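You operate a simulated robot arm through the tools that you are given. There is no shell and no other tool. Be economical: measure what you need, move in short steps, check, and stop when the job is done.

Carry out the task below with a simulated robot arm. There is one attempt and no reset: what you move stays moved.

TASK
Rewind the tape to 000, play it and stop between 010 and 020.
Fine: volume at 6; switch the deck on first and leave it on.

It is judged by the outcome, as a careful person would: the job done as asked, and still so three seconds after it is handed in. It fails if anything else is knocked over, pushed out of place, dropped, spilled or broken.

THE ROBOT
A 6-joint arm with a two-finger parallel gripper, fixed in place. Base frame: the origin is at the foot of the arm, x ahead of it, y to its left, z up. Lengths are in mm, angles in degrees, forces in N, time in s.
Its first joint turns from -66.0 to 66.0 degrees. Payload 2.9 kg.
Tool frame: the origin (TCP) lies between the finger pads and is the grasp point; the fingertips stand 30 mm ahead of it; z points along the fingers, y is the line along which they close. The gripper opens to 110 mm. The fingers are 20 mm wide and 10 mm thick; the gripper's body (48 by 112 mm) begins 55 mm behind the TCP.
Orientation is told as [roll, pitch, yaw] about the base's x, y, z axes, in that order, counted from this pose: with the fingers straight down and closing along the base's y, the tool's x points along the base's -x, its y along +y and its z along -z.

THE INTERFACE
- The arm moves only by the tool apply_moves. Its argument "deltas" is a list that holds one entry, the list of rows, each a list of 7 numbers: the shift along the base's x, y, z in units of 300 mm (1.0 is 300 mm), then the turn, a rotation vector about the base's x, y, z in units of 90 degrees (1.0 is 90 degrees), then the opening, from 0 (shut) to 1 (fully open). In form: [[[dx, dy, dz, wx, wy, wz, hand], ...]]. A call has 1 to 10 rows; each row is the pose to reach, as a shift and turn from the pose commanded when the call began. A call with a number of a shift or a turn outside -1 to 1 is refused whole. A row lasts 0.2 s, in which the tool goes at most 50 mm and 8.6 degrees; a call with a longer step from one row to the next is refused whole, and so is a gripper value outside its range. A pose out of reach is approached as far as the arm can. The call stops where the force on the tool passes 70 N (or 10 N more than at its start, if that is more) or the arm is blocked; 0.2 s more then pass. The fingers move at their own pace (about 108 mm/s each) and stop on an object; they squeeze with about 44 N. The grip force told is the motor's: it shows also when the fingers shut on nothing. Time passes only in rows, and 0.2 s behind the last, so rows that repeat a pose let the fingers close. It gives the time, the measured TCP pose, the force on the tool (base axes), the opening and the grip force at its end, in the units of the frame above (readings bear some noise), and new pictures: "show" is both (left out), scene, wrist or none.
- Cameras (640 x 400 px; columns grow to the right, rows downward): "scene" is fixed at [95.7, 452, 1392.3]; the picture's right is [-0.54, -0.84, 0.00], its down [-0.42, 0.27, -0.87] and it looks along [0.73, -0.47, -0.50] (base axes); focal length 294 px, centre (320, 200). "wrist" rides on the gripper at [-36, 0, -57] in the tool frame; the picture's right is [0.00, -1.00, 0.00], its down [0.97, 0.00, -0.24] and it looks along [0.24, 0.00, 0.97] (tool axes); focal length 218 px, centre (320, 200).
- locate(camera, pixels): for up to 12 pixels [column, row] of the newest picture of that camera ("zoom" is the newest enlarged one), the place [x, y, z] in the base frame of the surface seen there, good to about 3 mm. No time passes.
- close_up(camera, box): a new picture of the part [left, top, right, bottom] of that camera's present view, enlarged. No time passes.
- sign_off(): hands the job in; it is judged then, once.

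Work in short steps. Measure before you move; look again where a grasp or a placing could have gone wrong, and mend it. You have 80 turns and 120 pictures in all, the two below and enlarged ones among them. Open the gripper and draw the arm clear of the work before you hand the job in, unless the task says otherwise; then end with one line.

The tools are called by a JSON object that holds its "api" and its "payload". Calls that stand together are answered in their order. apply_moves: Moves the arm, as the interface text tells. Its arguments: {"type":"object","properties":{"deltas":{"type":"array","items":{"type":"array","items":{"type":"array","items":{"type":"number"}}}},"show":{"type":"string","enum":["both","scene","wrist","none"]}},"required":["deltas"]} The other tools are called the same way: locate (camera, pixels) gives the place of the surface under pixels of a picture; close_up (camera, box) takes an enlarged picture of a part of a camera's view; sign_off () hands the job in.

At the start:

```text
t: 0.0
position: [379.3, 85.2, 1187.5]
tool_rot: [0.0, 0.0, 0.0]
contact_force: [-0.3, 0.5, -0.1]
opening: 109.9
grip_force: 0.0
```

scene: 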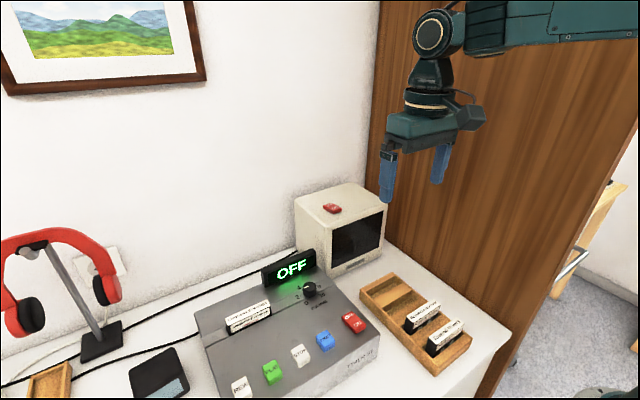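
wrist: 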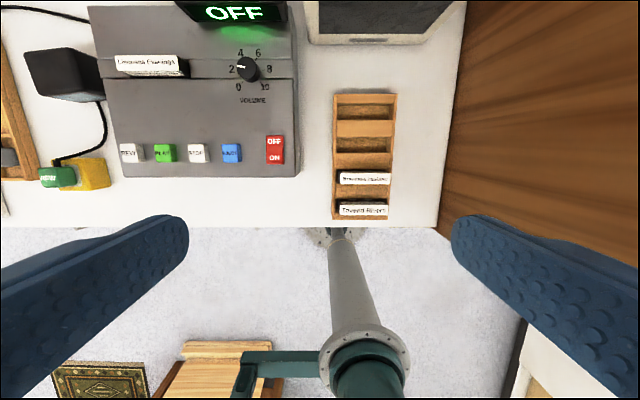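

The deck is seen with its buttons, knob and red rocker switch. I enlarge both views to read them and measure positions.

{"api": "close_up", "payload": {"camera": "wrist", "box": [80, 0, 320, 200]}}

{"api": "close_up", "payload": {"camera": "scene", "box": [190, 240, 400, 400]}}

{"api": "locate", "payload": {"camera": "wrist", "pixels": [[130, 153], [165, 153], [197, 153], [231, 153], [275, 141], [275, 158], [247, 69], [237, 66], [275, 110], [200, 110], [60, 70], [252, 80]]}}

```text
2.00 times, centred on (200, 100) of wrist
```

zoom: 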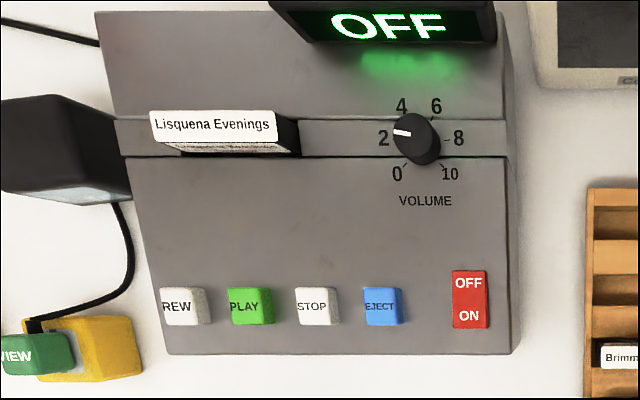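

```text
2.50 times, centred on (295, 320) of scene
```

zoom: 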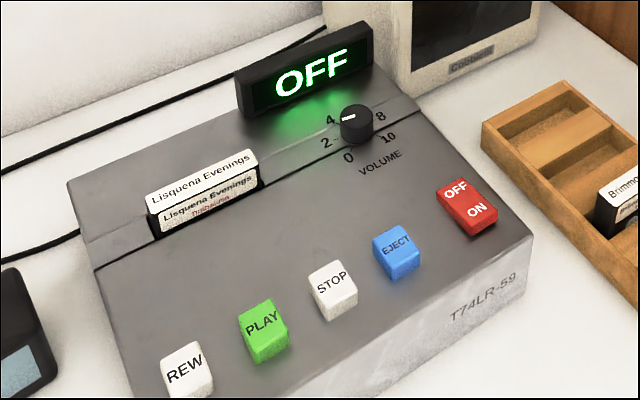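

```text
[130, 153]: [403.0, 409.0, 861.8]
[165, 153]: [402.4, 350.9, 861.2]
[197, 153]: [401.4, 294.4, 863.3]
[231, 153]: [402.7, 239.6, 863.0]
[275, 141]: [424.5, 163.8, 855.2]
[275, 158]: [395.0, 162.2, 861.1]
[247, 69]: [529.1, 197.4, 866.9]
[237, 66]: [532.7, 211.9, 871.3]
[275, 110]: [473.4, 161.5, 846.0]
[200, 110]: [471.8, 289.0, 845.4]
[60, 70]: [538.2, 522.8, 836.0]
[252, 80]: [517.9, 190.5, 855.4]
```

The rocker is at "OFF" with its ON end raised, at about (393, 162, 861). I shut the gripper and go above the ON end.

{"api": "apply_moves", "payload": {"deltas": [[[0.007, 0.045, -0.14, 0, 0, 0, 0], [0.014, 0.09, -0.28, 0, 0, 0, 0], [0.021, 0.135, -0.42, 0, 0, 0, 0], [0.028, 0.18, -0.56, 0, 0, 0, 0], [0.035, 0.225, -0.7, 0, 0, 0, 0], [0.04, 0.257, -0.84, 0, 0, 0, 0], [0.04, 0.257, -0.87, 0, 0, 0, 0]]]}}

```text
t: 1.6
position: [387.8, 163.5, 927.0]
tool_rot: [0.0, 0.0, 0.0]
contact_force: [-0.3, -0.1, 0.0]
opening: 0.0
grip_force: 37.9
```

scene: 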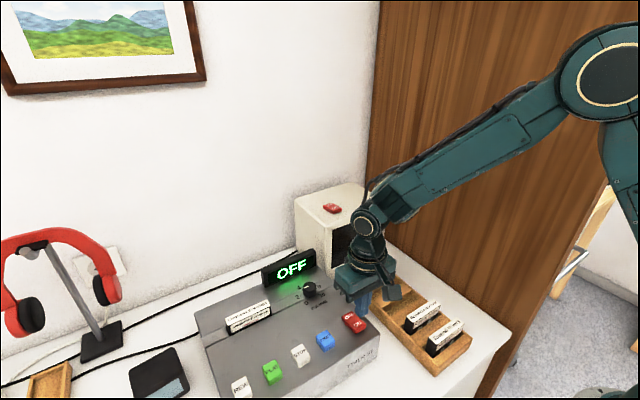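
wrist: 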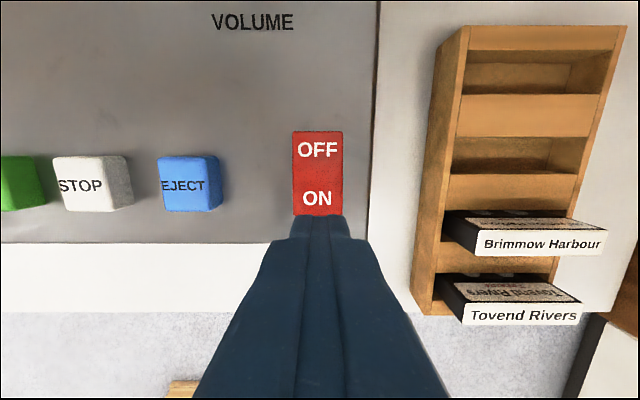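

{"api": "locate", "payload": {"camera": "wrist", "pixels": [[317, 197], [317, 150], [299, 211], [338, 135], [180, 185], [83, 185], [10, 185], [60, 225], [340, 210], [317, 134]]}}

```text
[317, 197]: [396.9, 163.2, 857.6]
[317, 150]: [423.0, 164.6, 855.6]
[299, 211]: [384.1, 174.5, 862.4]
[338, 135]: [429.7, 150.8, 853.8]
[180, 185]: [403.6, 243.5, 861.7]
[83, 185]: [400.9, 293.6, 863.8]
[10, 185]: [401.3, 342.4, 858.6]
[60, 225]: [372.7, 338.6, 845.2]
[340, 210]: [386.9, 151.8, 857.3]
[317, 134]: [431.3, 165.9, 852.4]
```

Rocker spans x 384–431, and its ON end is near 860 high. I press down on it in small steps and come back up.

{"api": "apply_moves", "payload": {"deltas": [[[0.013, 0, -0.08, 0, 0, 0, 0], [0.013, 0, -0.11, 0, 0, 0, 0], [0.013, 0, -0.125, 0, 0, 0, 0], [0.013, 0, -0.138, 0, 0, 0, 0], [0.013, 0, -0.145, 0, 0, 0, 0]]], "show": "scene"}}

```text
t: 2.8
position: [393.9, 164.9, 885.7]
tool_rot: [0.1, 0.1, 0.0]
contact_force: [-16.1, -3.7, 41.4]
opening: 0.4
grip_force: 37.6
```

scene: 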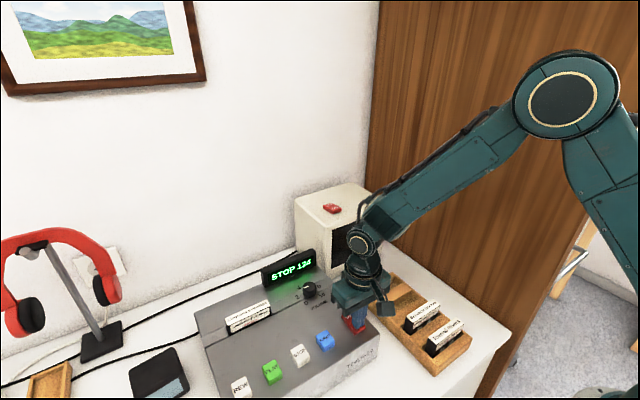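

The display now reads "STOP 12x", so the deck is on. I rise and move back from the knob to view it from above, opening the fingers.

{"api": "apply_moves", "payload": {"deltas": [[[0, 0, 0.1, 0, 0, 0, 0], [0, 0, 0.25, 0, 0, 0, 0], [0.08, 0.05, 0.35, 0, 0, 0, 0.2], [0.2, 0.11, 0.4, 0, 0, 0, 0.4], [0.3, 0.115, 0.4, 0, 0, 0, 0.5], [0.43, 0.115, 0.4, 0, 0, 0, 0.5], [0.43, 0.115, 0.4, 0, 0, 0, 0.5]]]}}

```text
t: 4.4
position: [523.0, 197.3, 1006.2]
tool_rot: [0.0, 0.0, 0.1]
contact_force: [-0.5, -0.3, 0.1]
opening: 54.7
grip_force: 0.1
```

scene: 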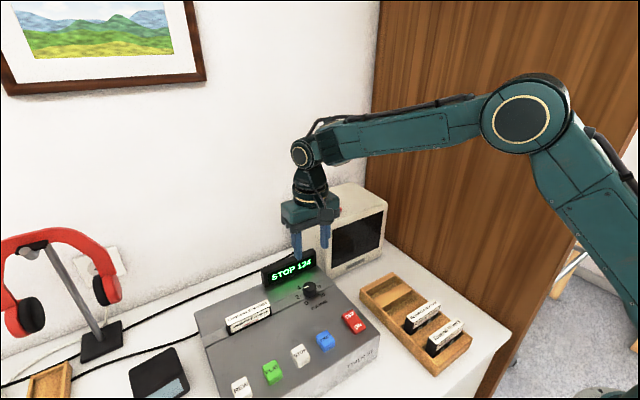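
wrist: 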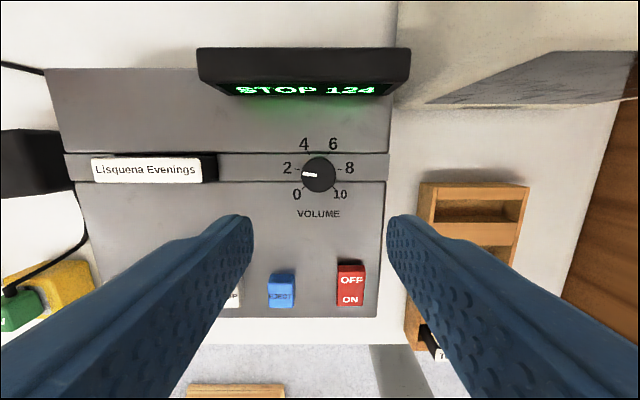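

{"api": "close_up", "payload": {"camera": "wrist", "box": [272, 125, 368, 225]}}

{"api": "locate", "payload": {"camera": "wrist", "pixels": [[287, 168], [304, 144], [333, 144], [350, 168], [340, 194], [297, 194], [319, 175], [308, 175], [300, 58], [300, 80], [319, 189], [319, 158]]}}

```text
4.00 times, centred on (320, 175) of wrist
```

zoom: 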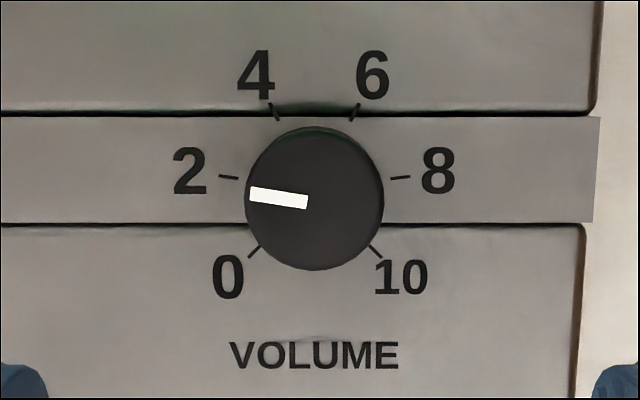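

```text
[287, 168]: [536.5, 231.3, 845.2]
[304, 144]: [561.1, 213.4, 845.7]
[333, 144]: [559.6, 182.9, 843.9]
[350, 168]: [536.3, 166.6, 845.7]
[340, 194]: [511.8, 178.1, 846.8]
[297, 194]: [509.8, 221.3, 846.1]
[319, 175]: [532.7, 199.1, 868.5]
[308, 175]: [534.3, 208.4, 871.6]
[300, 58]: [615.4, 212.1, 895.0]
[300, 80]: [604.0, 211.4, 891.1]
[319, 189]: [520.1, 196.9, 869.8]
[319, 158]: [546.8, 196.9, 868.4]
```

Pointer sits at 2.0 (about 169°); knob centre is about (533, 198.5), top 869. 6 is about 108° clockwise, so I pre-turn the gripper +54° above the knob, then descend.

{"api": "apply_moves", "payload": {"deltas": [[[0.01, 0, -0.02, 0, 0, 0.086, 0.5], [0.02, 0.004, -0.05, 0, 0, 0.172, 0.5], [0.033, 0.004, -0.08, 0, 0, 0.258, 0.5], [0.033, 0.004, -0.12, 0, 0, 0.344, 0.5], [0.033, 0.004, -0.16, 0, 0, 0.43, 0.5], [0.033, 0.004, -0.2, 0, 0, 0.516, 0.5], [0.033, 0.004, -0.24, 0, 0, 0.6, 0.5], [0.033, 0.004, -0.24, 0, 0, 0.6, 0.5]]]}}

```text
t: 6.2
position: [533.5, 199.7, 930.8]
tool_rot: [0.0, 0.0, 54.0]
contact_force: [1.0, -0.3, 0.5]
opening: 54.9
grip_force: 0.1
```

scene: 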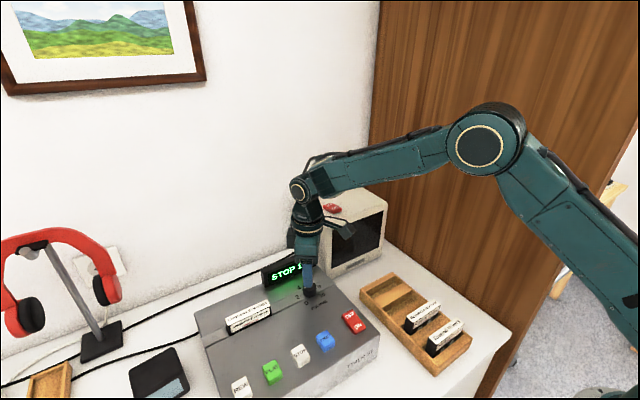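
wrist: 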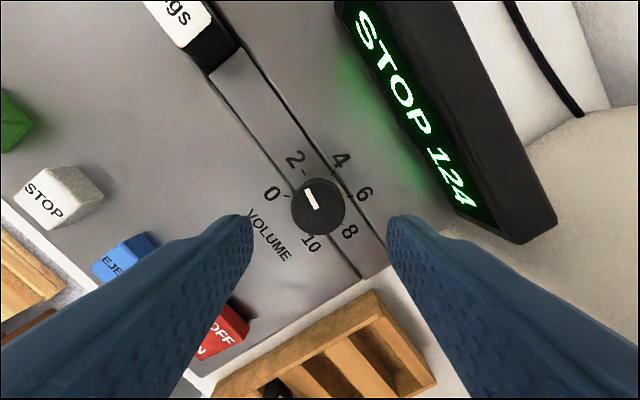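

{"api": "locate", "payload": {"camera": "wrist", "pixels": [[550, 160], [600, 180], [540, 300], [470, 230], [550, 215], [320, 207], [295, 215], [345, 200], [320, 183], [318, 232]]}}

{"api": "locate", "payload": {"camera": "scene", "pixels": [[332, 209], [330, 275], [330, 240], [384, 212], [315, 252]]}}

```text
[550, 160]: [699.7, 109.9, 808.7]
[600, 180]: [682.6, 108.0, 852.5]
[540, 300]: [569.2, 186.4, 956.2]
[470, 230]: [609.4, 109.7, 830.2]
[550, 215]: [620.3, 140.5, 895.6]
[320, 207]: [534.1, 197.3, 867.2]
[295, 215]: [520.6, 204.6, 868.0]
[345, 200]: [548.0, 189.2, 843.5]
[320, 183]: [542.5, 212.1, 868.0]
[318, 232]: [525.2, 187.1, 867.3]
```

```text
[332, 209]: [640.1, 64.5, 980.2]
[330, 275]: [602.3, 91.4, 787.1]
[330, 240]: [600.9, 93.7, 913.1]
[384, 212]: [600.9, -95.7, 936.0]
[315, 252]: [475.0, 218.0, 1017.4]
```

The monitor starts at x 601, y<110, clear of the gripper body. Knob centre is confirmed at about (534, 198.5); I descend to tip height 851 and close.

{"api": "apply_moves", "payload": {"deltas": [[[0, -0.003, -0.08, 0, 0, 0, 0.5], [0, -0.003, -0.14, 0, 0, 0, 0.5], [0, -0.003, -0.163, 0, 0, 0, 0.5], [0, -0.003, -0.163, 0, 0, 0, 0.2], [0, -0.003, -0.163, 0, 0, 0, 0.2], [0, -0.003, -0.163, 0, 0, 0, 0.2]]]}}

```text
t: 7.6
position: [531.7, 200.6, 882.2]
tool_rot: [0.2, 0.1, 54.1]
contact_force: [-20.5, 12.3, 5.7]
opening: 31.8
grip_force: 44.8
```

scene: 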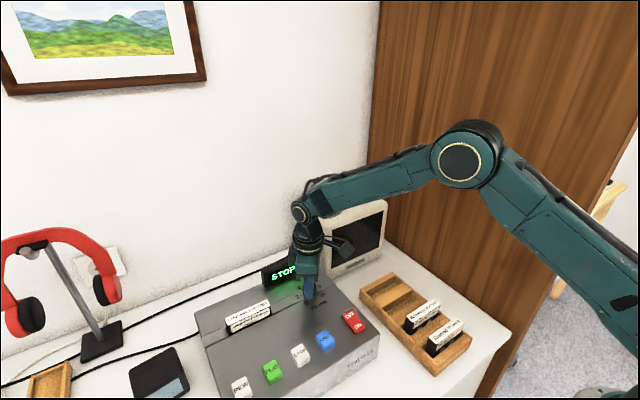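
wrist: 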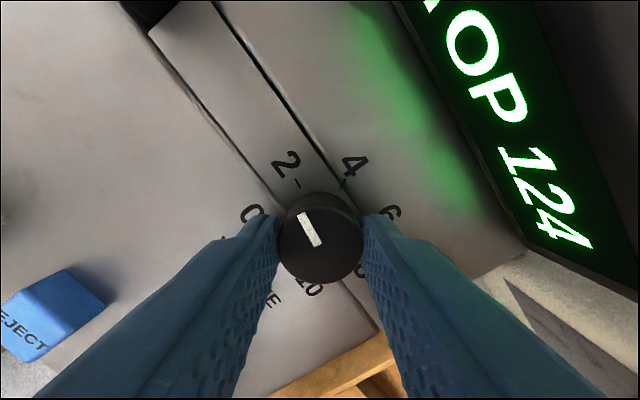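

Gripped at 31.8 mm, with a side load that shows I'm about 2–3 mm off centre. I ease that and turn −72° clockwise.

{"api": "apply_moves", "payload": {"deltas": [[[-0.008, 0.006, 0, 0, 0, 0, 0.2], [-0.008, 0.006, 0, 0, 0, -0.09, 0.2], [-0.008, 0.006, 0, 0, 0, -0.18, 0.2], [-0.008, 0.006, 0, 0, 0, -0.27, 0.2], [-0.008, 0.006, 0, 0, 0, -0.36, 0.2], [-0.008, 0.006, 0, 0, 0, -0.45, 0.2], [-0.008, 0.006, 0, 0, 0, -0.54, 0.2], [-0.008, 0.006, 0, 0, 0, -0.63, 0.2], [-0.008, 0.006, 0, 0, 0, -0.72, 0.2], [-0.008, 0.006, 0, 0, 0, -0.8, 0.2]]], "show": "wrist"}}

```text
t: 9.8
position: [532.1, 199.3, 882.4]
tool_rot: [0.1, -0.1, -18.0]
contact_force: [2.9, 12.5, -2.0]
opening: 31.4
grip_force: 45.0
```

wrist: 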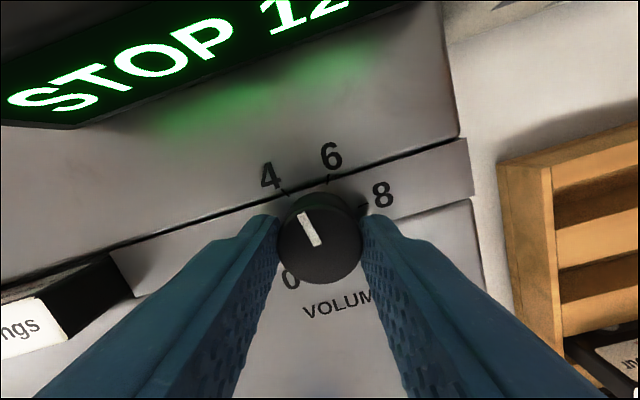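

The knob follows (pointer now just past 4). I turn the remaining −36° and inspect.

{"api": "apply_moves", "payload": {"deltas": [[[0, 0, 0, 0, 0, -0.08, 0.2], [0, 0, 0, 0, 0, -0.16, 0.2], [0, 0, 0, 0, 0, -0.24, 0.2], [0, 0, 0, 0, 0, -0.32, 0.2], [0, 0, 0, 0, 0, -0.39, 0.2], [0, 0, 0, 0, 0, -0.39, 0.2], [0, 0, 0, 0, 0, -0.39, 0.5], [0, 0, 0, 0, 0, -0.39, 0.5], [0, 0, 0.1, 0, 0, -0.39, 0.5], [0, 0, 0.25, 0, 0, -0.39, 0.5]]], "show": "wrist"}}

{"api": "close_up", "payload": {"camera": "wrist", "box": [256, 120, 384, 260]}}

```text
t: 12.0
position: [531.1, 198.8, 961.3]
tool_rot: [-0.1, 0.0, -53.1]
contact_force: [0.8, 0.5, 0.7]
opening: 55.0
grip_force: 0.0
```

wrist: 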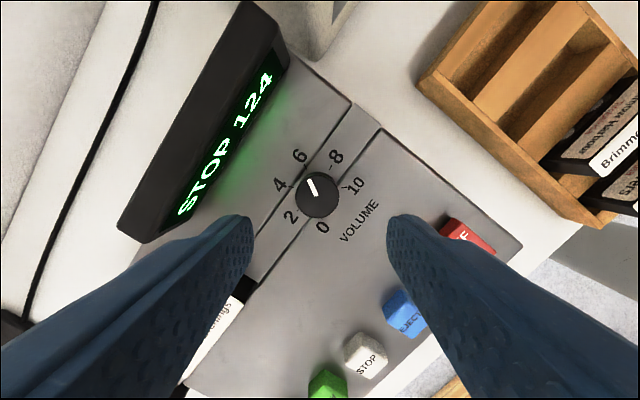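

```text
2.86 times, centred on (320, 190) of wrist
```

zoom: 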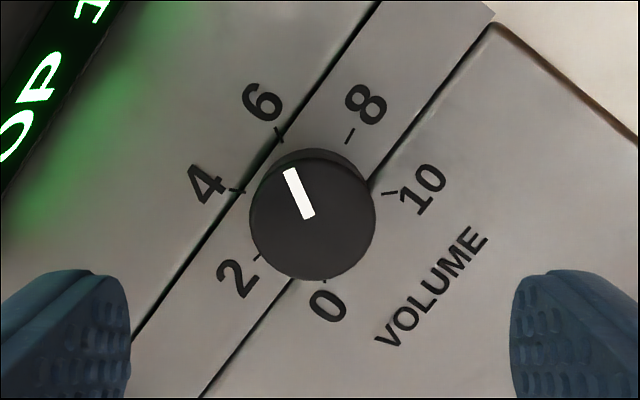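

The pointer seems at or slightly past 6. I take a tighter enlargement to measure it.

{"api": "close_up", "payload": {"camera": "wrist", "box": [290, 160, 346, 226]}}

{"api": "close_up", "payload": {"camera": "scene", "box": [260, 240, 360, 320]}}

```text
6.06 times, centred on (318, 193) of wrist
```

zoom: 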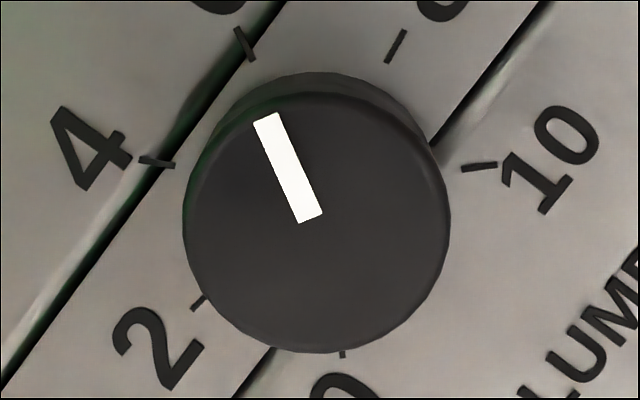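

```text
5.00 times, centred on (310, 280) of scene
```

zoom: 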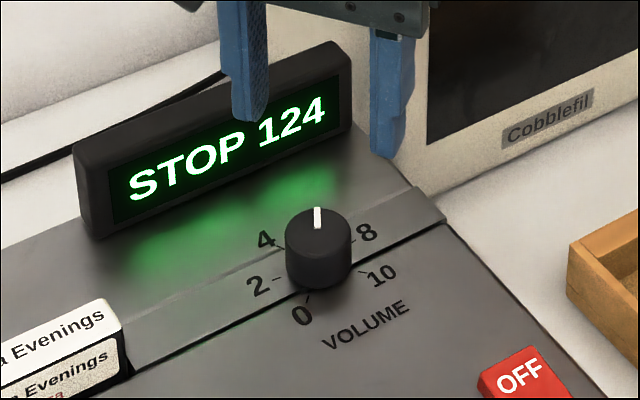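

The pointer is within about 2° of the 6 tick (about 6.1), which is good. Now I shut the fingers and travel to above REW at (403, 411).

{"api": "apply_moves", "payload": {"deltas": [[[0, 0, 0.12, 0, 0, 0.08, 0.5], [-0.06, 0.06, 0.15, 0, 0, 0.16, 0.2], [-0.13, 0.16, 0.15, 0, 0, 0.24, 0], [-0.2, 0.27, 0.15, 0, 0, 0.32, 0], [-0.27, 0.38, 0.15, 0, 0, 0.4, 0], [-0.34, 0.49, 0.15, 0, 0, 0.48, 0], [-0.4, 0.6, 0.1, 0, 0, 0.56, 0], [-0.427, 0.7, 0, 0, 0, 0.59, 0], [-0.427, 0.707, -0.1, 0, 0, 0.59, 0], [-0.427, 0.707, -0.13, 0, 0, 0.59, 0]]]}}

```text
t: 14.2
position: [402.9, 413.5, 918.1]
tool_rot: [-0.1, 0.1, 0.0]
contact_force: [-0.3, -0.4, 0.3]
opening: 0.0
grip_force: 37.9
```

scene: 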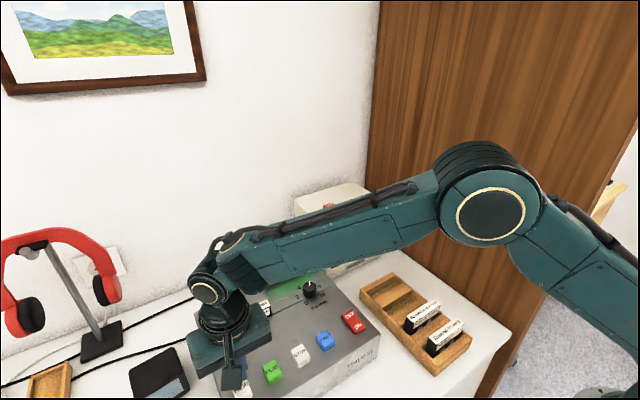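
wrist: 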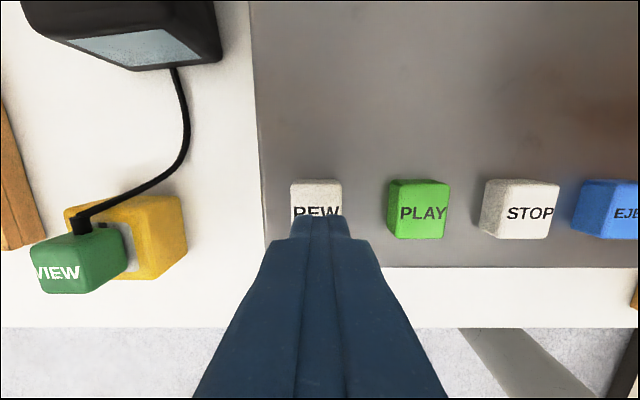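

{"api": "locate", "payload": {"camera": "wrist", "pixels": [[317, 208], [295, 195], [338, 195], [423, 212], [402, 200], [445, 200], [530, 212], [506, 200], [555, 200], [423, 190], [423, 236]]}}

```text
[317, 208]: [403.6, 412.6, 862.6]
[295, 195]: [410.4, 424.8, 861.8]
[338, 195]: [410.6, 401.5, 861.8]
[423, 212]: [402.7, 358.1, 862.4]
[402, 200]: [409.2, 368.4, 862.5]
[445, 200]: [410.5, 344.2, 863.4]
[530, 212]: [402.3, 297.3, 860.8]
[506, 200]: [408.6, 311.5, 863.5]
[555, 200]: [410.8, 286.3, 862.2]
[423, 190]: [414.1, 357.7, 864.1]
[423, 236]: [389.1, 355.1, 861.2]
```

Centres: REW (402, 413), PLAY (402, 356), STOP (402, 298), tops about 862. I press REW down to about 853 and come back up.

{"api": "apply_moves", "payload": {"deltas": [[[0, 0, -0.06, 0, 0, 0, 0], [0, 0, -0.085, 0, 0, 0, 0], [0, 0, -0.1, 0, 0, 0, 0], [0, 0, -0.115, 0, 0, 0, 0]]], "show": "scene"}}

```text
t: 15.2
position: [405.1, 411.7, 884.5]
tool_rot: [0.1, 0.0, 0.0]
contact_force: [0.2, 0.4, 2.0]
opening: 0.0
grip_force: 37.4
```

scene: 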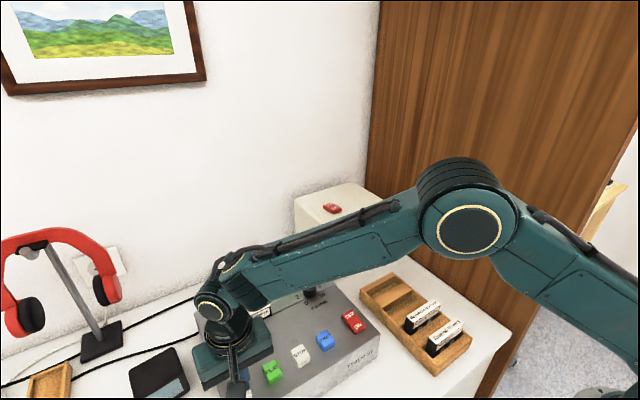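

Button went down with little force; the arm hides the display. I rise and move toward the base above PLAY to see the display.

{"api": "apply_moves", "payload": {"deltas": [[[0, 0, 0.06, 0, 0, 0, 0], [0, -0.05, 0.15, 0, 0, 0, 0], [0, -0.19, 0.15, 0, 0, 0, 0], [0, -0.3, 0.15, 0, 0, 0, 0], [0, -0.385, 0.12, 0, 0, 0, 0]]]}}

```text
t: 16.4
position: [403.0, 296.8, 918.5]
tool_rot: [0.0, 0.0, 0.0]
contact_force: [-0.1, -0.5, 0.1]
opening: 0.0
grip_force: 37.8
```

scene: 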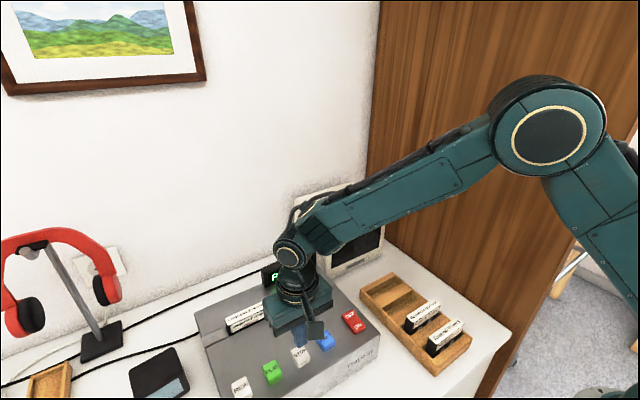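
wrist: 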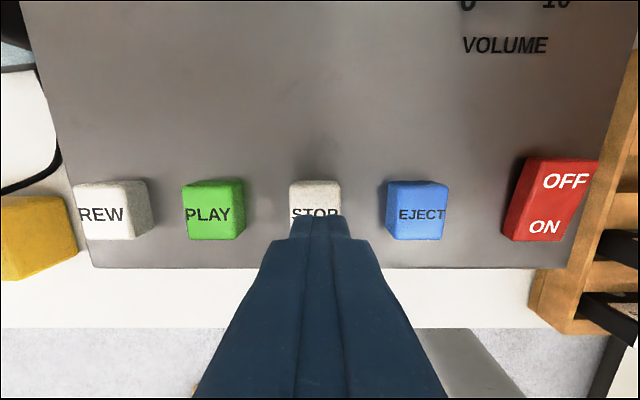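

Over STOP the display is nearly hidden. I step to y≈200, where it should be visible.

{"api": "apply_moves", "payload": {"deltas": [[[0, -0.15, 0.03, 0, 0, 0, 0], [0, -0.3, 0.03, 0, 0, 0, 0], [0, -0.36, 0.03, 0, 0, 0, 0]]], "show": "scene"}}

{"api": "close_up", "payload": {"camera": "scene", "box": [240, 235, 340, 300]}}

```text
t: 17.2
position: [401.9, 189.6, 930.3]
tool_rot: [0.0, 0.0, 0.0]
contact_force: [0.3, 0.0, 0.0]
opening: 0.0
grip_force: 37.9
```

scene: 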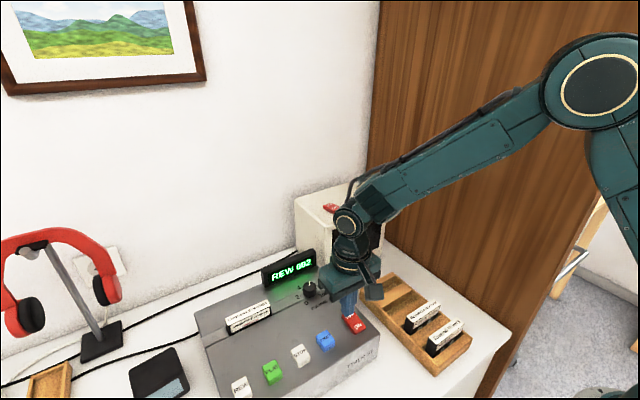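

```text
6.15 times, centred on (290, 268) of scene
```

zoom: 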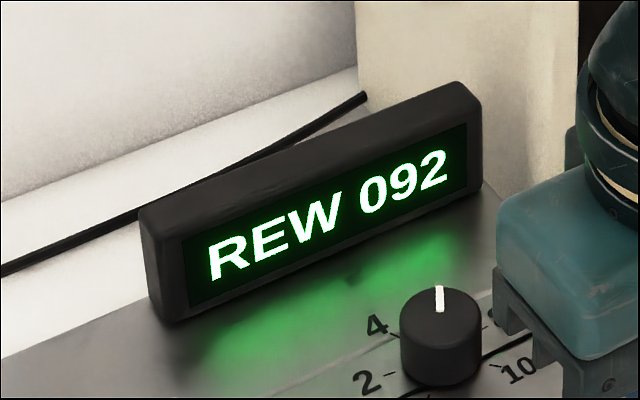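

REW runs, at 092 (about 14 counts/s). I wait without pictures, then look.

{"api": "apply_moves", "payload": {"deltas": [[[0, 0, 0, 0, 0, 0, 0], [0, 0, 0, 0, 0, 0, 0], [0, 0, 0, 0, 0, 0, 0], [0, 0, 0, 0, 0, 0, 0], [0, 0, 0, 0, 0, 0, 0], [0, 0, 0, 0, 0, 0, 0], [0, 0, 0, 0, 0, 0, 0], [0, 0, 0, 0, 0, 0, 0], [0, 0, 0, 0, 0, 0, 0], [0, 0, 0, 0, 0, 0, 0]]], "show": "none"}}

{"api": "apply_moves", "payload": {"deltas": [[[0, 0, 0, 0, 0, 0, 0], [0, 0, 0, 0, 0, 0, 0], [0, 0, 0, 0, 0, 0, 0], [0, 0, 0, 0, 0, 0, 0], [0, 0, 0, 0, 0, 0, 0], [0, 0, 0, 0, 0, 0, 0], [0, 0, 0, 0, 0, 0, 0], [0, 0, 0, 0, 0, 0, 0], [0, 0, 0, 0, 0, 0, 0], [0, 0, 0, 0, 0, 0, 0]]], "show": "none"}}

{"api": "apply_moves", "payload": {"deltas": [[[0, 0, 0, 0, 0, 0, 0], [0, 0, 0, 0, 0, 0, 0], [0, 0, 0, 0, 0, 0, 0], [0, 0, 0, 0, 0, 0, 0], [0, 0, 0, 0, 0, 0, 0], [0, 0, 0, 0, 0, 0, 0], [0, 0, 0, 0, 0, 0, 0], [0, 0, 0, 0, 0, 0, 0], [0, 0, 0, 0, 0, 0, 0], [0, 0, 0, 0, 0, 0, 0]]], "show": "none"}}

{"api": "close_up", "payload": {"camera": "scene", "box": [240, 235, 340, 300]}}

```text
t: 19.4
position: [402.0, 190.3, 931.6]
tool_rot: [-0.1, 0.0, -0.1]
contact_force: [-0.5, 0.7, 0.1]
opening: 0.0
grip_force: 38.0
```

```text
t: 21.6
position: [401.3, 188.9, 931.7]
tool_rot: [-0.1, 0.0, 0.0]
contact_force: [-0.4, 0.0, -0.3]
opening: 0.0
grip_force: 37.9
```

```text
t: 23.8
position: [402.1, 188.9, 931.0]
tool_rot: [-0.1, 0.1, 0.0]
contact_force: [0.5, -0.1, 0.1]
opening: 0.1
grip_force: 37.7
```

```text
6.15 times, centred on (290, 268) of scene
```

zoom: 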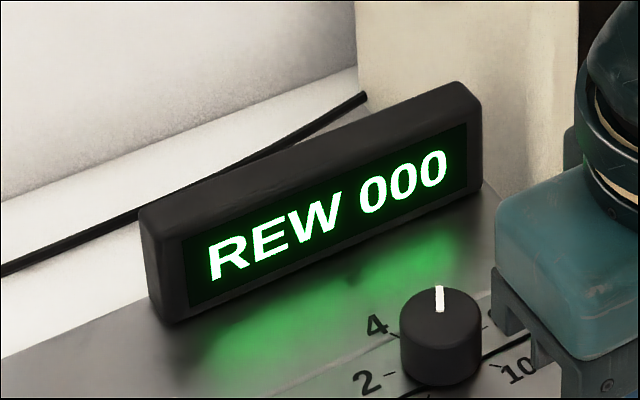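

Counter is at 000. I go above PLAY at (402, 356).

{"api": "apply_moves", "payload": {"deltas": [[[0, 0.14, 0, 0, 0, 0, 0], [0, 0.28, 0, 0, 0, 0, 0], [0, 0.42, 0, 0, 0, 0, 0], [0, 0.553, 0, 0, 0, 0, 0], [0, 0.553, -0.1, 0, 0, 0, 0]]]}}

```text
t: 25.0
position: [402.2, 352.1, 900.1]
tool_rot: [-0.1, 0.0, 0.0]
contact_force: [-0.3, 0.4, 0.1]
opening: 0.0
grip_force: 37.7
```

scene: 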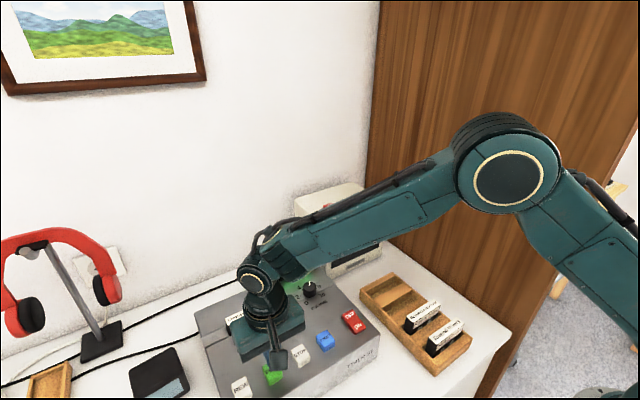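
wrist: 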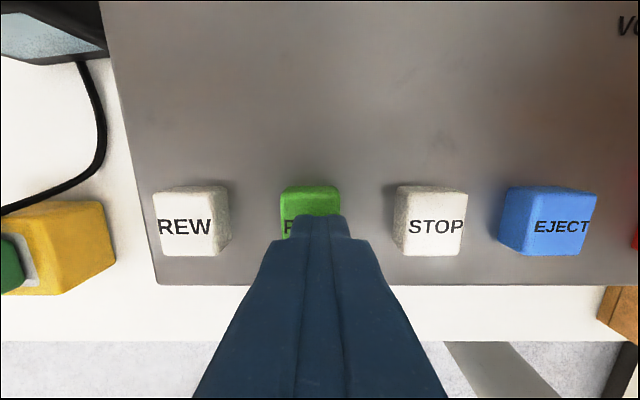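

PLAY is below the fingertip. I press it to the same depth as REW, rise, and step to y≈220 to watch the display.

{"api": "apply_moves", "payload": {"deltas": [[[0, 0.01, -0.03, 0, 0, 0, 0], [0, 0.01, -0.056, 0, 0, 0, 0], [0, 0.01, 0, 0, 0, 0, 0], [0, 0, 0.06, 0, 0, 0, 0], [0, -0.14, 0.06, 0, 0, 0, 0], [0, -0.29, 0.06, 0, 0, 0, 0], [0, -0.43, 0.06, 0, 0, 0, 0]]], "show": "none"}}

{"api": "close_up", "payload": {"camera": "scene", "box": [240, 235, 340, 300]}}

```text
t: 26.6
position: [402.8, 224.7, 916.9]
tool_rot: [0.1, 0.0, 0.0]
contact_force: [0.2, 0.7, -0.7]
opening: 0.2
grip_force: 37.1
```

```text
6.15 times, centred on (290, 268) of scene
```

zoom: 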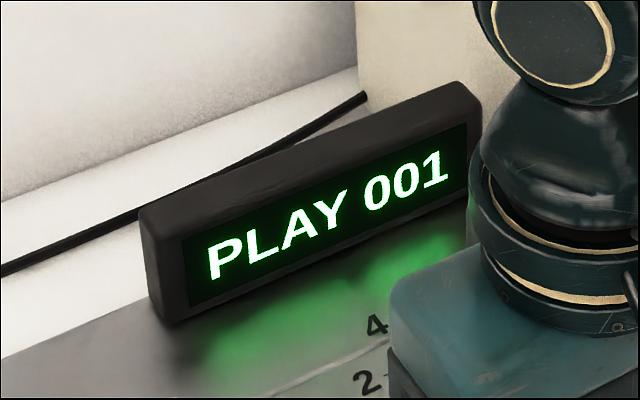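

It plays: 001 about 1.2 s after the press. I wait about 4.4 s and read again for the rate.

{"api": "apply_moves", "payload": {"deltas": [[[0, 0, 0, 0, 0, 0, 0], [0, 0, 0, 0, 0, 0, 0], [0, 0, 0, 0, 0, 0, 0], [0, 0, 0, 0, 0, 0, 0], [0, 0, 0, 0, 0, 0, 0], [0, 0, 0, 0, 0, 0, 0], [0, 0, 0, 0, 0, 0, 0], [0, 0, 0, 0, 0, 0, 0], [0, 0, 0, 0, 0, 0, 0], [0, 0, 0, 0, 0, 0, 0]]], "show": "none"}}

{"api": "apply_moves", "payload": {"deltas": [[[0, 0, 0, 0, 0, 0, 0], [0, 0, 0, 0, 0, 0, 0], [0, 0, 0, 0, 0, 0, 0], [0, 0, 0, 0, 0, 0, 0], [0, 0, 0, 0, 0, 0, 0], [0, 0, 0, 0, 0, 0, 0], [0, 0, 0, 0, 0, 0, 0], [0, 0, 0, 0, 0, 0, 0], [0, 0, 0, 0, 0, 0, 0], [0, 0, 0, 0, 0, 0, 0]]], "show": "none"}}

{"api": "close_up", "payload": {"camera": "scene", "box": [240, 235, 340, 300]}}

```text
t: 28.8
position: [404.6, 224.1, 916.3]
tool_rot: [-0.1, 0.0, 0.0]
contact_force: [1.0, -0.5, -0.8]
opening: 0.3
grip_force: 37.7
```

```text
t: 31.0
position: [404.3, 224.2, 917.1]
tool_rot: [0.0, 0.0, -0.1]
contact_force: [-0.3, 0.6, -0.2]
opening: 0.2
grip_force: 38.2
```

```text
6.15 times, centred on (290, 268) of scene
```

zoom: 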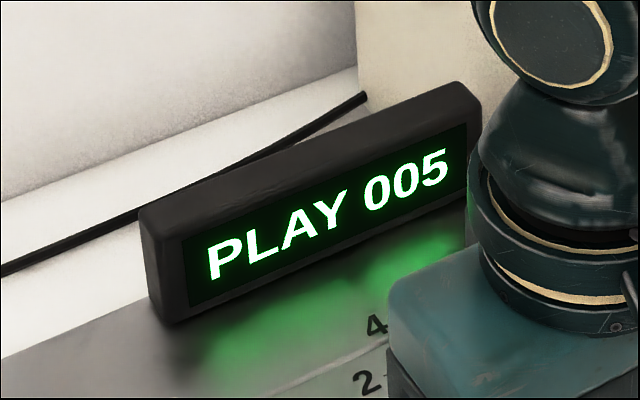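

Rate is about 1 count/s. I wait about 8 s more (aiming for 013), then check.

{"api": "apply_moves", "payload": {"deltas": [[[0, 0, 0, 0, 0, 0, 0], [0, 0, 0, 0, 0, 0, 0], [0, 0, 0, 0, 0, 0, 0], [0, 0, 0, 0, 0, 0, 0], [0, 0, 0, 0, 0, 0, 0], [0, 0, 0, 0, 0, 0, 0], [0, 0, 0, 0, 0, 0, 0], [0, 0, 0, 0, 0, 0, 0], [0, 0, 0, 0, 0, 0, 0], [0, 0, 0, 0, 0, 0, 0]]], "show": "none"}}

{"api": "apply_moves", "payload": {"deltas": [[[0, 0, 0, 0, 0, 0, 0], [0, 0, 0, 0, 0, 0, 0], [0, 0, 0, 0, 0, 0, 0], [0, 0, 0, 0, 0, 0, 0], [0, 0, 0, 0, 0, 0, 0], [0, 0, 0, 0, 0, 0, 0], [0, 0, 0, 0, 0, 0, 0], [0, 0, 0, 0, 0, 0, 0], [0, 0, 0, 0, 0, 0, 0], [0, 0, 0, 0, 0, 0, 0]]], "show": "none"}}

{"api": "apply_moves", "payload": {"deltas": [[[0, 0, 0, 0, 0, 0, 0], [0, 0, 0, 0, 0, 0, 0], [0, 0, 0, 0, 0, 0, 0], [0, 0, 0, 0, 0, 0, 0], [0, 0, 0, 0, 0, 0, 0], [0, 0, 0, 0, 0, 0, 0], [0, 0, 0, 0, 0, 0, 0], [0, 0, 0, 0, 0, 0, 0], [0, 0, 0, 0, 0, 0, 0], [0, 0, 0, 0, 0, 0, 0]]], "show": "none"}}

{"api": "apply_moves", "payload": {"deltas": [[[0, 0, 0, 0, 0, 0, 0], [0, 0, 0, 0, 0, 0, 0], [0, 0, 0, 0, 0, 0, 0], [0, 0, 0, 0, 0, 0, 0], [0, 0, 0, 0, 0, 0, 0]]], "show": "none"}}

{"api": "close_up", "payload": {"camera": "scene", "box": [240, 235, 340, 300]}}

```text
t: 33.2
position: [402.9, 223.7, 917.6]
tool_rot: [0.0, -0.1, -0.1]
contact_force: [0.5, -0.4, -0.8]
opening: 0.1
grip_force: 38.1
```

```text
t: 35.4
position: [403.8, 224.5, 916.6]
tool_rot: [0.0, 0.0, 0.0]
contact_force: [0.6, 0.5, -0.3]
opening: 0.3
grip_force: 37.2
```

```text
t: 37.6
position: [404.1, 223.4, 917.4]
tool_rot: [0.1, 0.1, 0.0]
contact_force: [-0.1, -1.1, -0.2]
opening: 0.0
grip_force: 37.8
```

```text
t: 38.8
position: [404.0, 225.6, 916.0]
tool_rot: [-0.1, 0.0, 0.0]
contact_force: [-0.3, -0.7, -0.8]
opening: 0.0
grip_force: 37.4
```

```text
6.15 times, centred on (290, 268) of scene
```

zoom: 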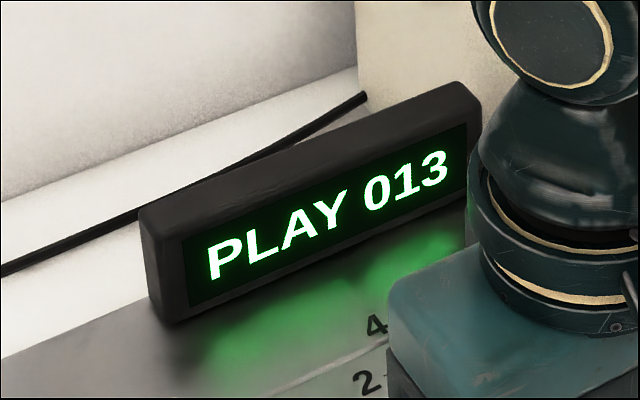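

013 now. I move over STOP (y≈298), press to the same depth, rise and step back.

{"api": "apply_moves", "payload": {"deltas": [[[0, 0.13, 0, 0, 0, 0, 0], [0, 0.245, 0, 0, 0, 0, 0], [0, 0.245, -0.03, 0, 0, 0, 0], [0, 0.245, -0.085, 0, 0, 0, 0], [0, 0.245, -0.113, 0, 0, 0, 0], [0, 0.245, -0.06, 0, 0, 0, 0], [0, 0.245, 0.03, 0, 0, 0, 0], [0, 0.12, 0.06, 0, 0, 0, 0], [0, -0.02, 0.06, 0, 0, 0, 0], [0, -0.15, 0.06, 0, 0, 0, 0]]], "show": "scene"}}

{"api": "close_up", "payload": {"camera": "scene", "box": [240, 235, 340, 300]}}

```text
t: 41.0
position: [402.7, 184.1, 932.2]
tool_rot: [0.0, 0.0, 0.2]
contact_force: [0.1, -0.2, 0.1]
opening: 0.0
grip_force: 38.2
```

scene: 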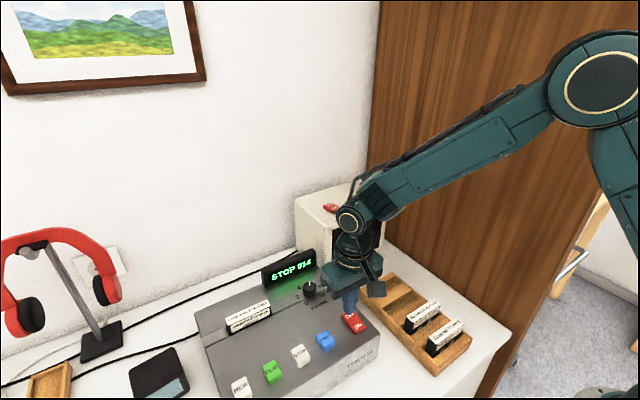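

```text
6.15 times, centred on (290, 268) of scene
```

zoom: 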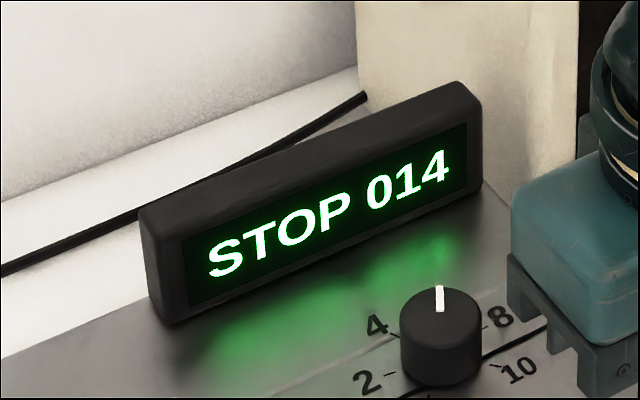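

It reads STOP 014. I raise the arm clear and open the gripper, then check once more.

{"api": "apply_moves", "payload": {"deltas": [[[0, 0, 0.15, 0, 0, 0, 0], [0, -0.05, 0.3, 0, 0, 0, 0.3], [0, -0.1, 0.45, 0, 0, 0, 0.6], [-0.03, -0.2, 0.55, 0, 0, 0, 1], [-0.05, -0.3, 0.65, 0, 0, 0, 1], [-0.05, -0.3, 0.75, 0, 0, 0, 1]]]}}

{"api": "close_up", "payload": {"camera": "scene", "box": [190, 240, 400, 400]}}

```text
t: 42.4
position: [389.6, 88.1, 1161.6]
tool_rot: [0.0, -0.1, 0.0]
contact_force: [0.0, 0.0, 0.7]
opening: 110.2
grip_force: 0.1
```

scene: 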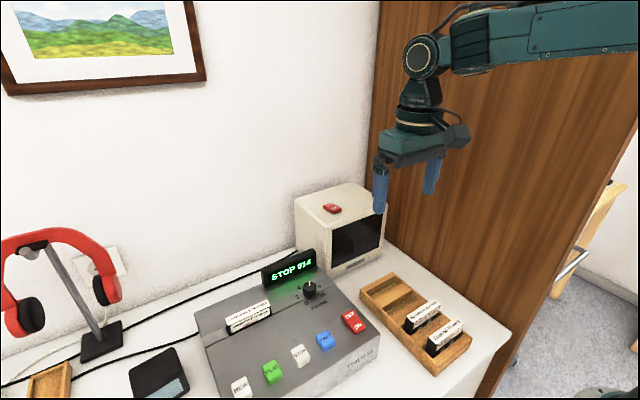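
wrist: 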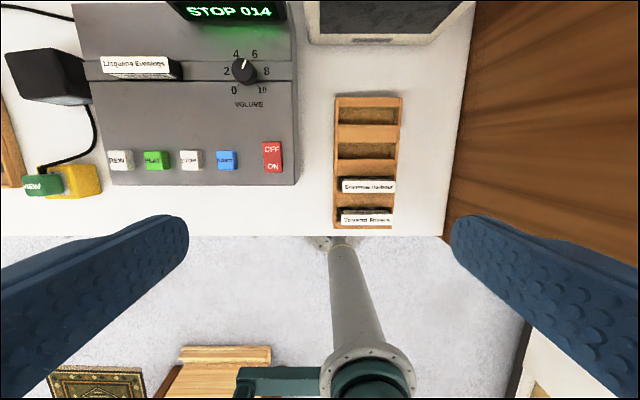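

```text
2.50 times, centred on (295, 320) of scene
```

zoom: 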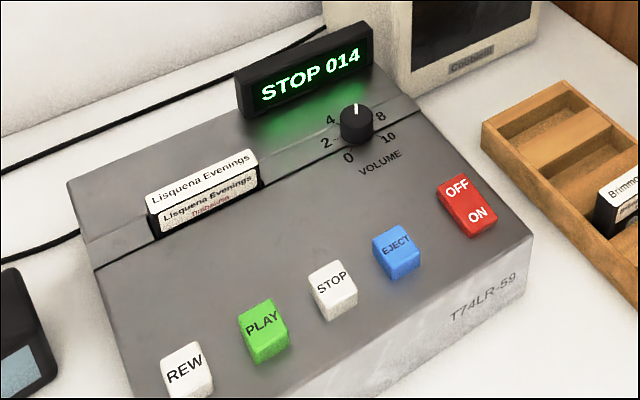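

The deck is on and in place, it reads STOP 014, the volume is at 6, and the arm is clear.

{"api": "sign_off", "payload": {}}

```text
The job is handed in.
```

The deck is on, the tape was rewound to 000, played and stopped at 014, and the volume is at 6 (the pointer sits about 2° past the mark).
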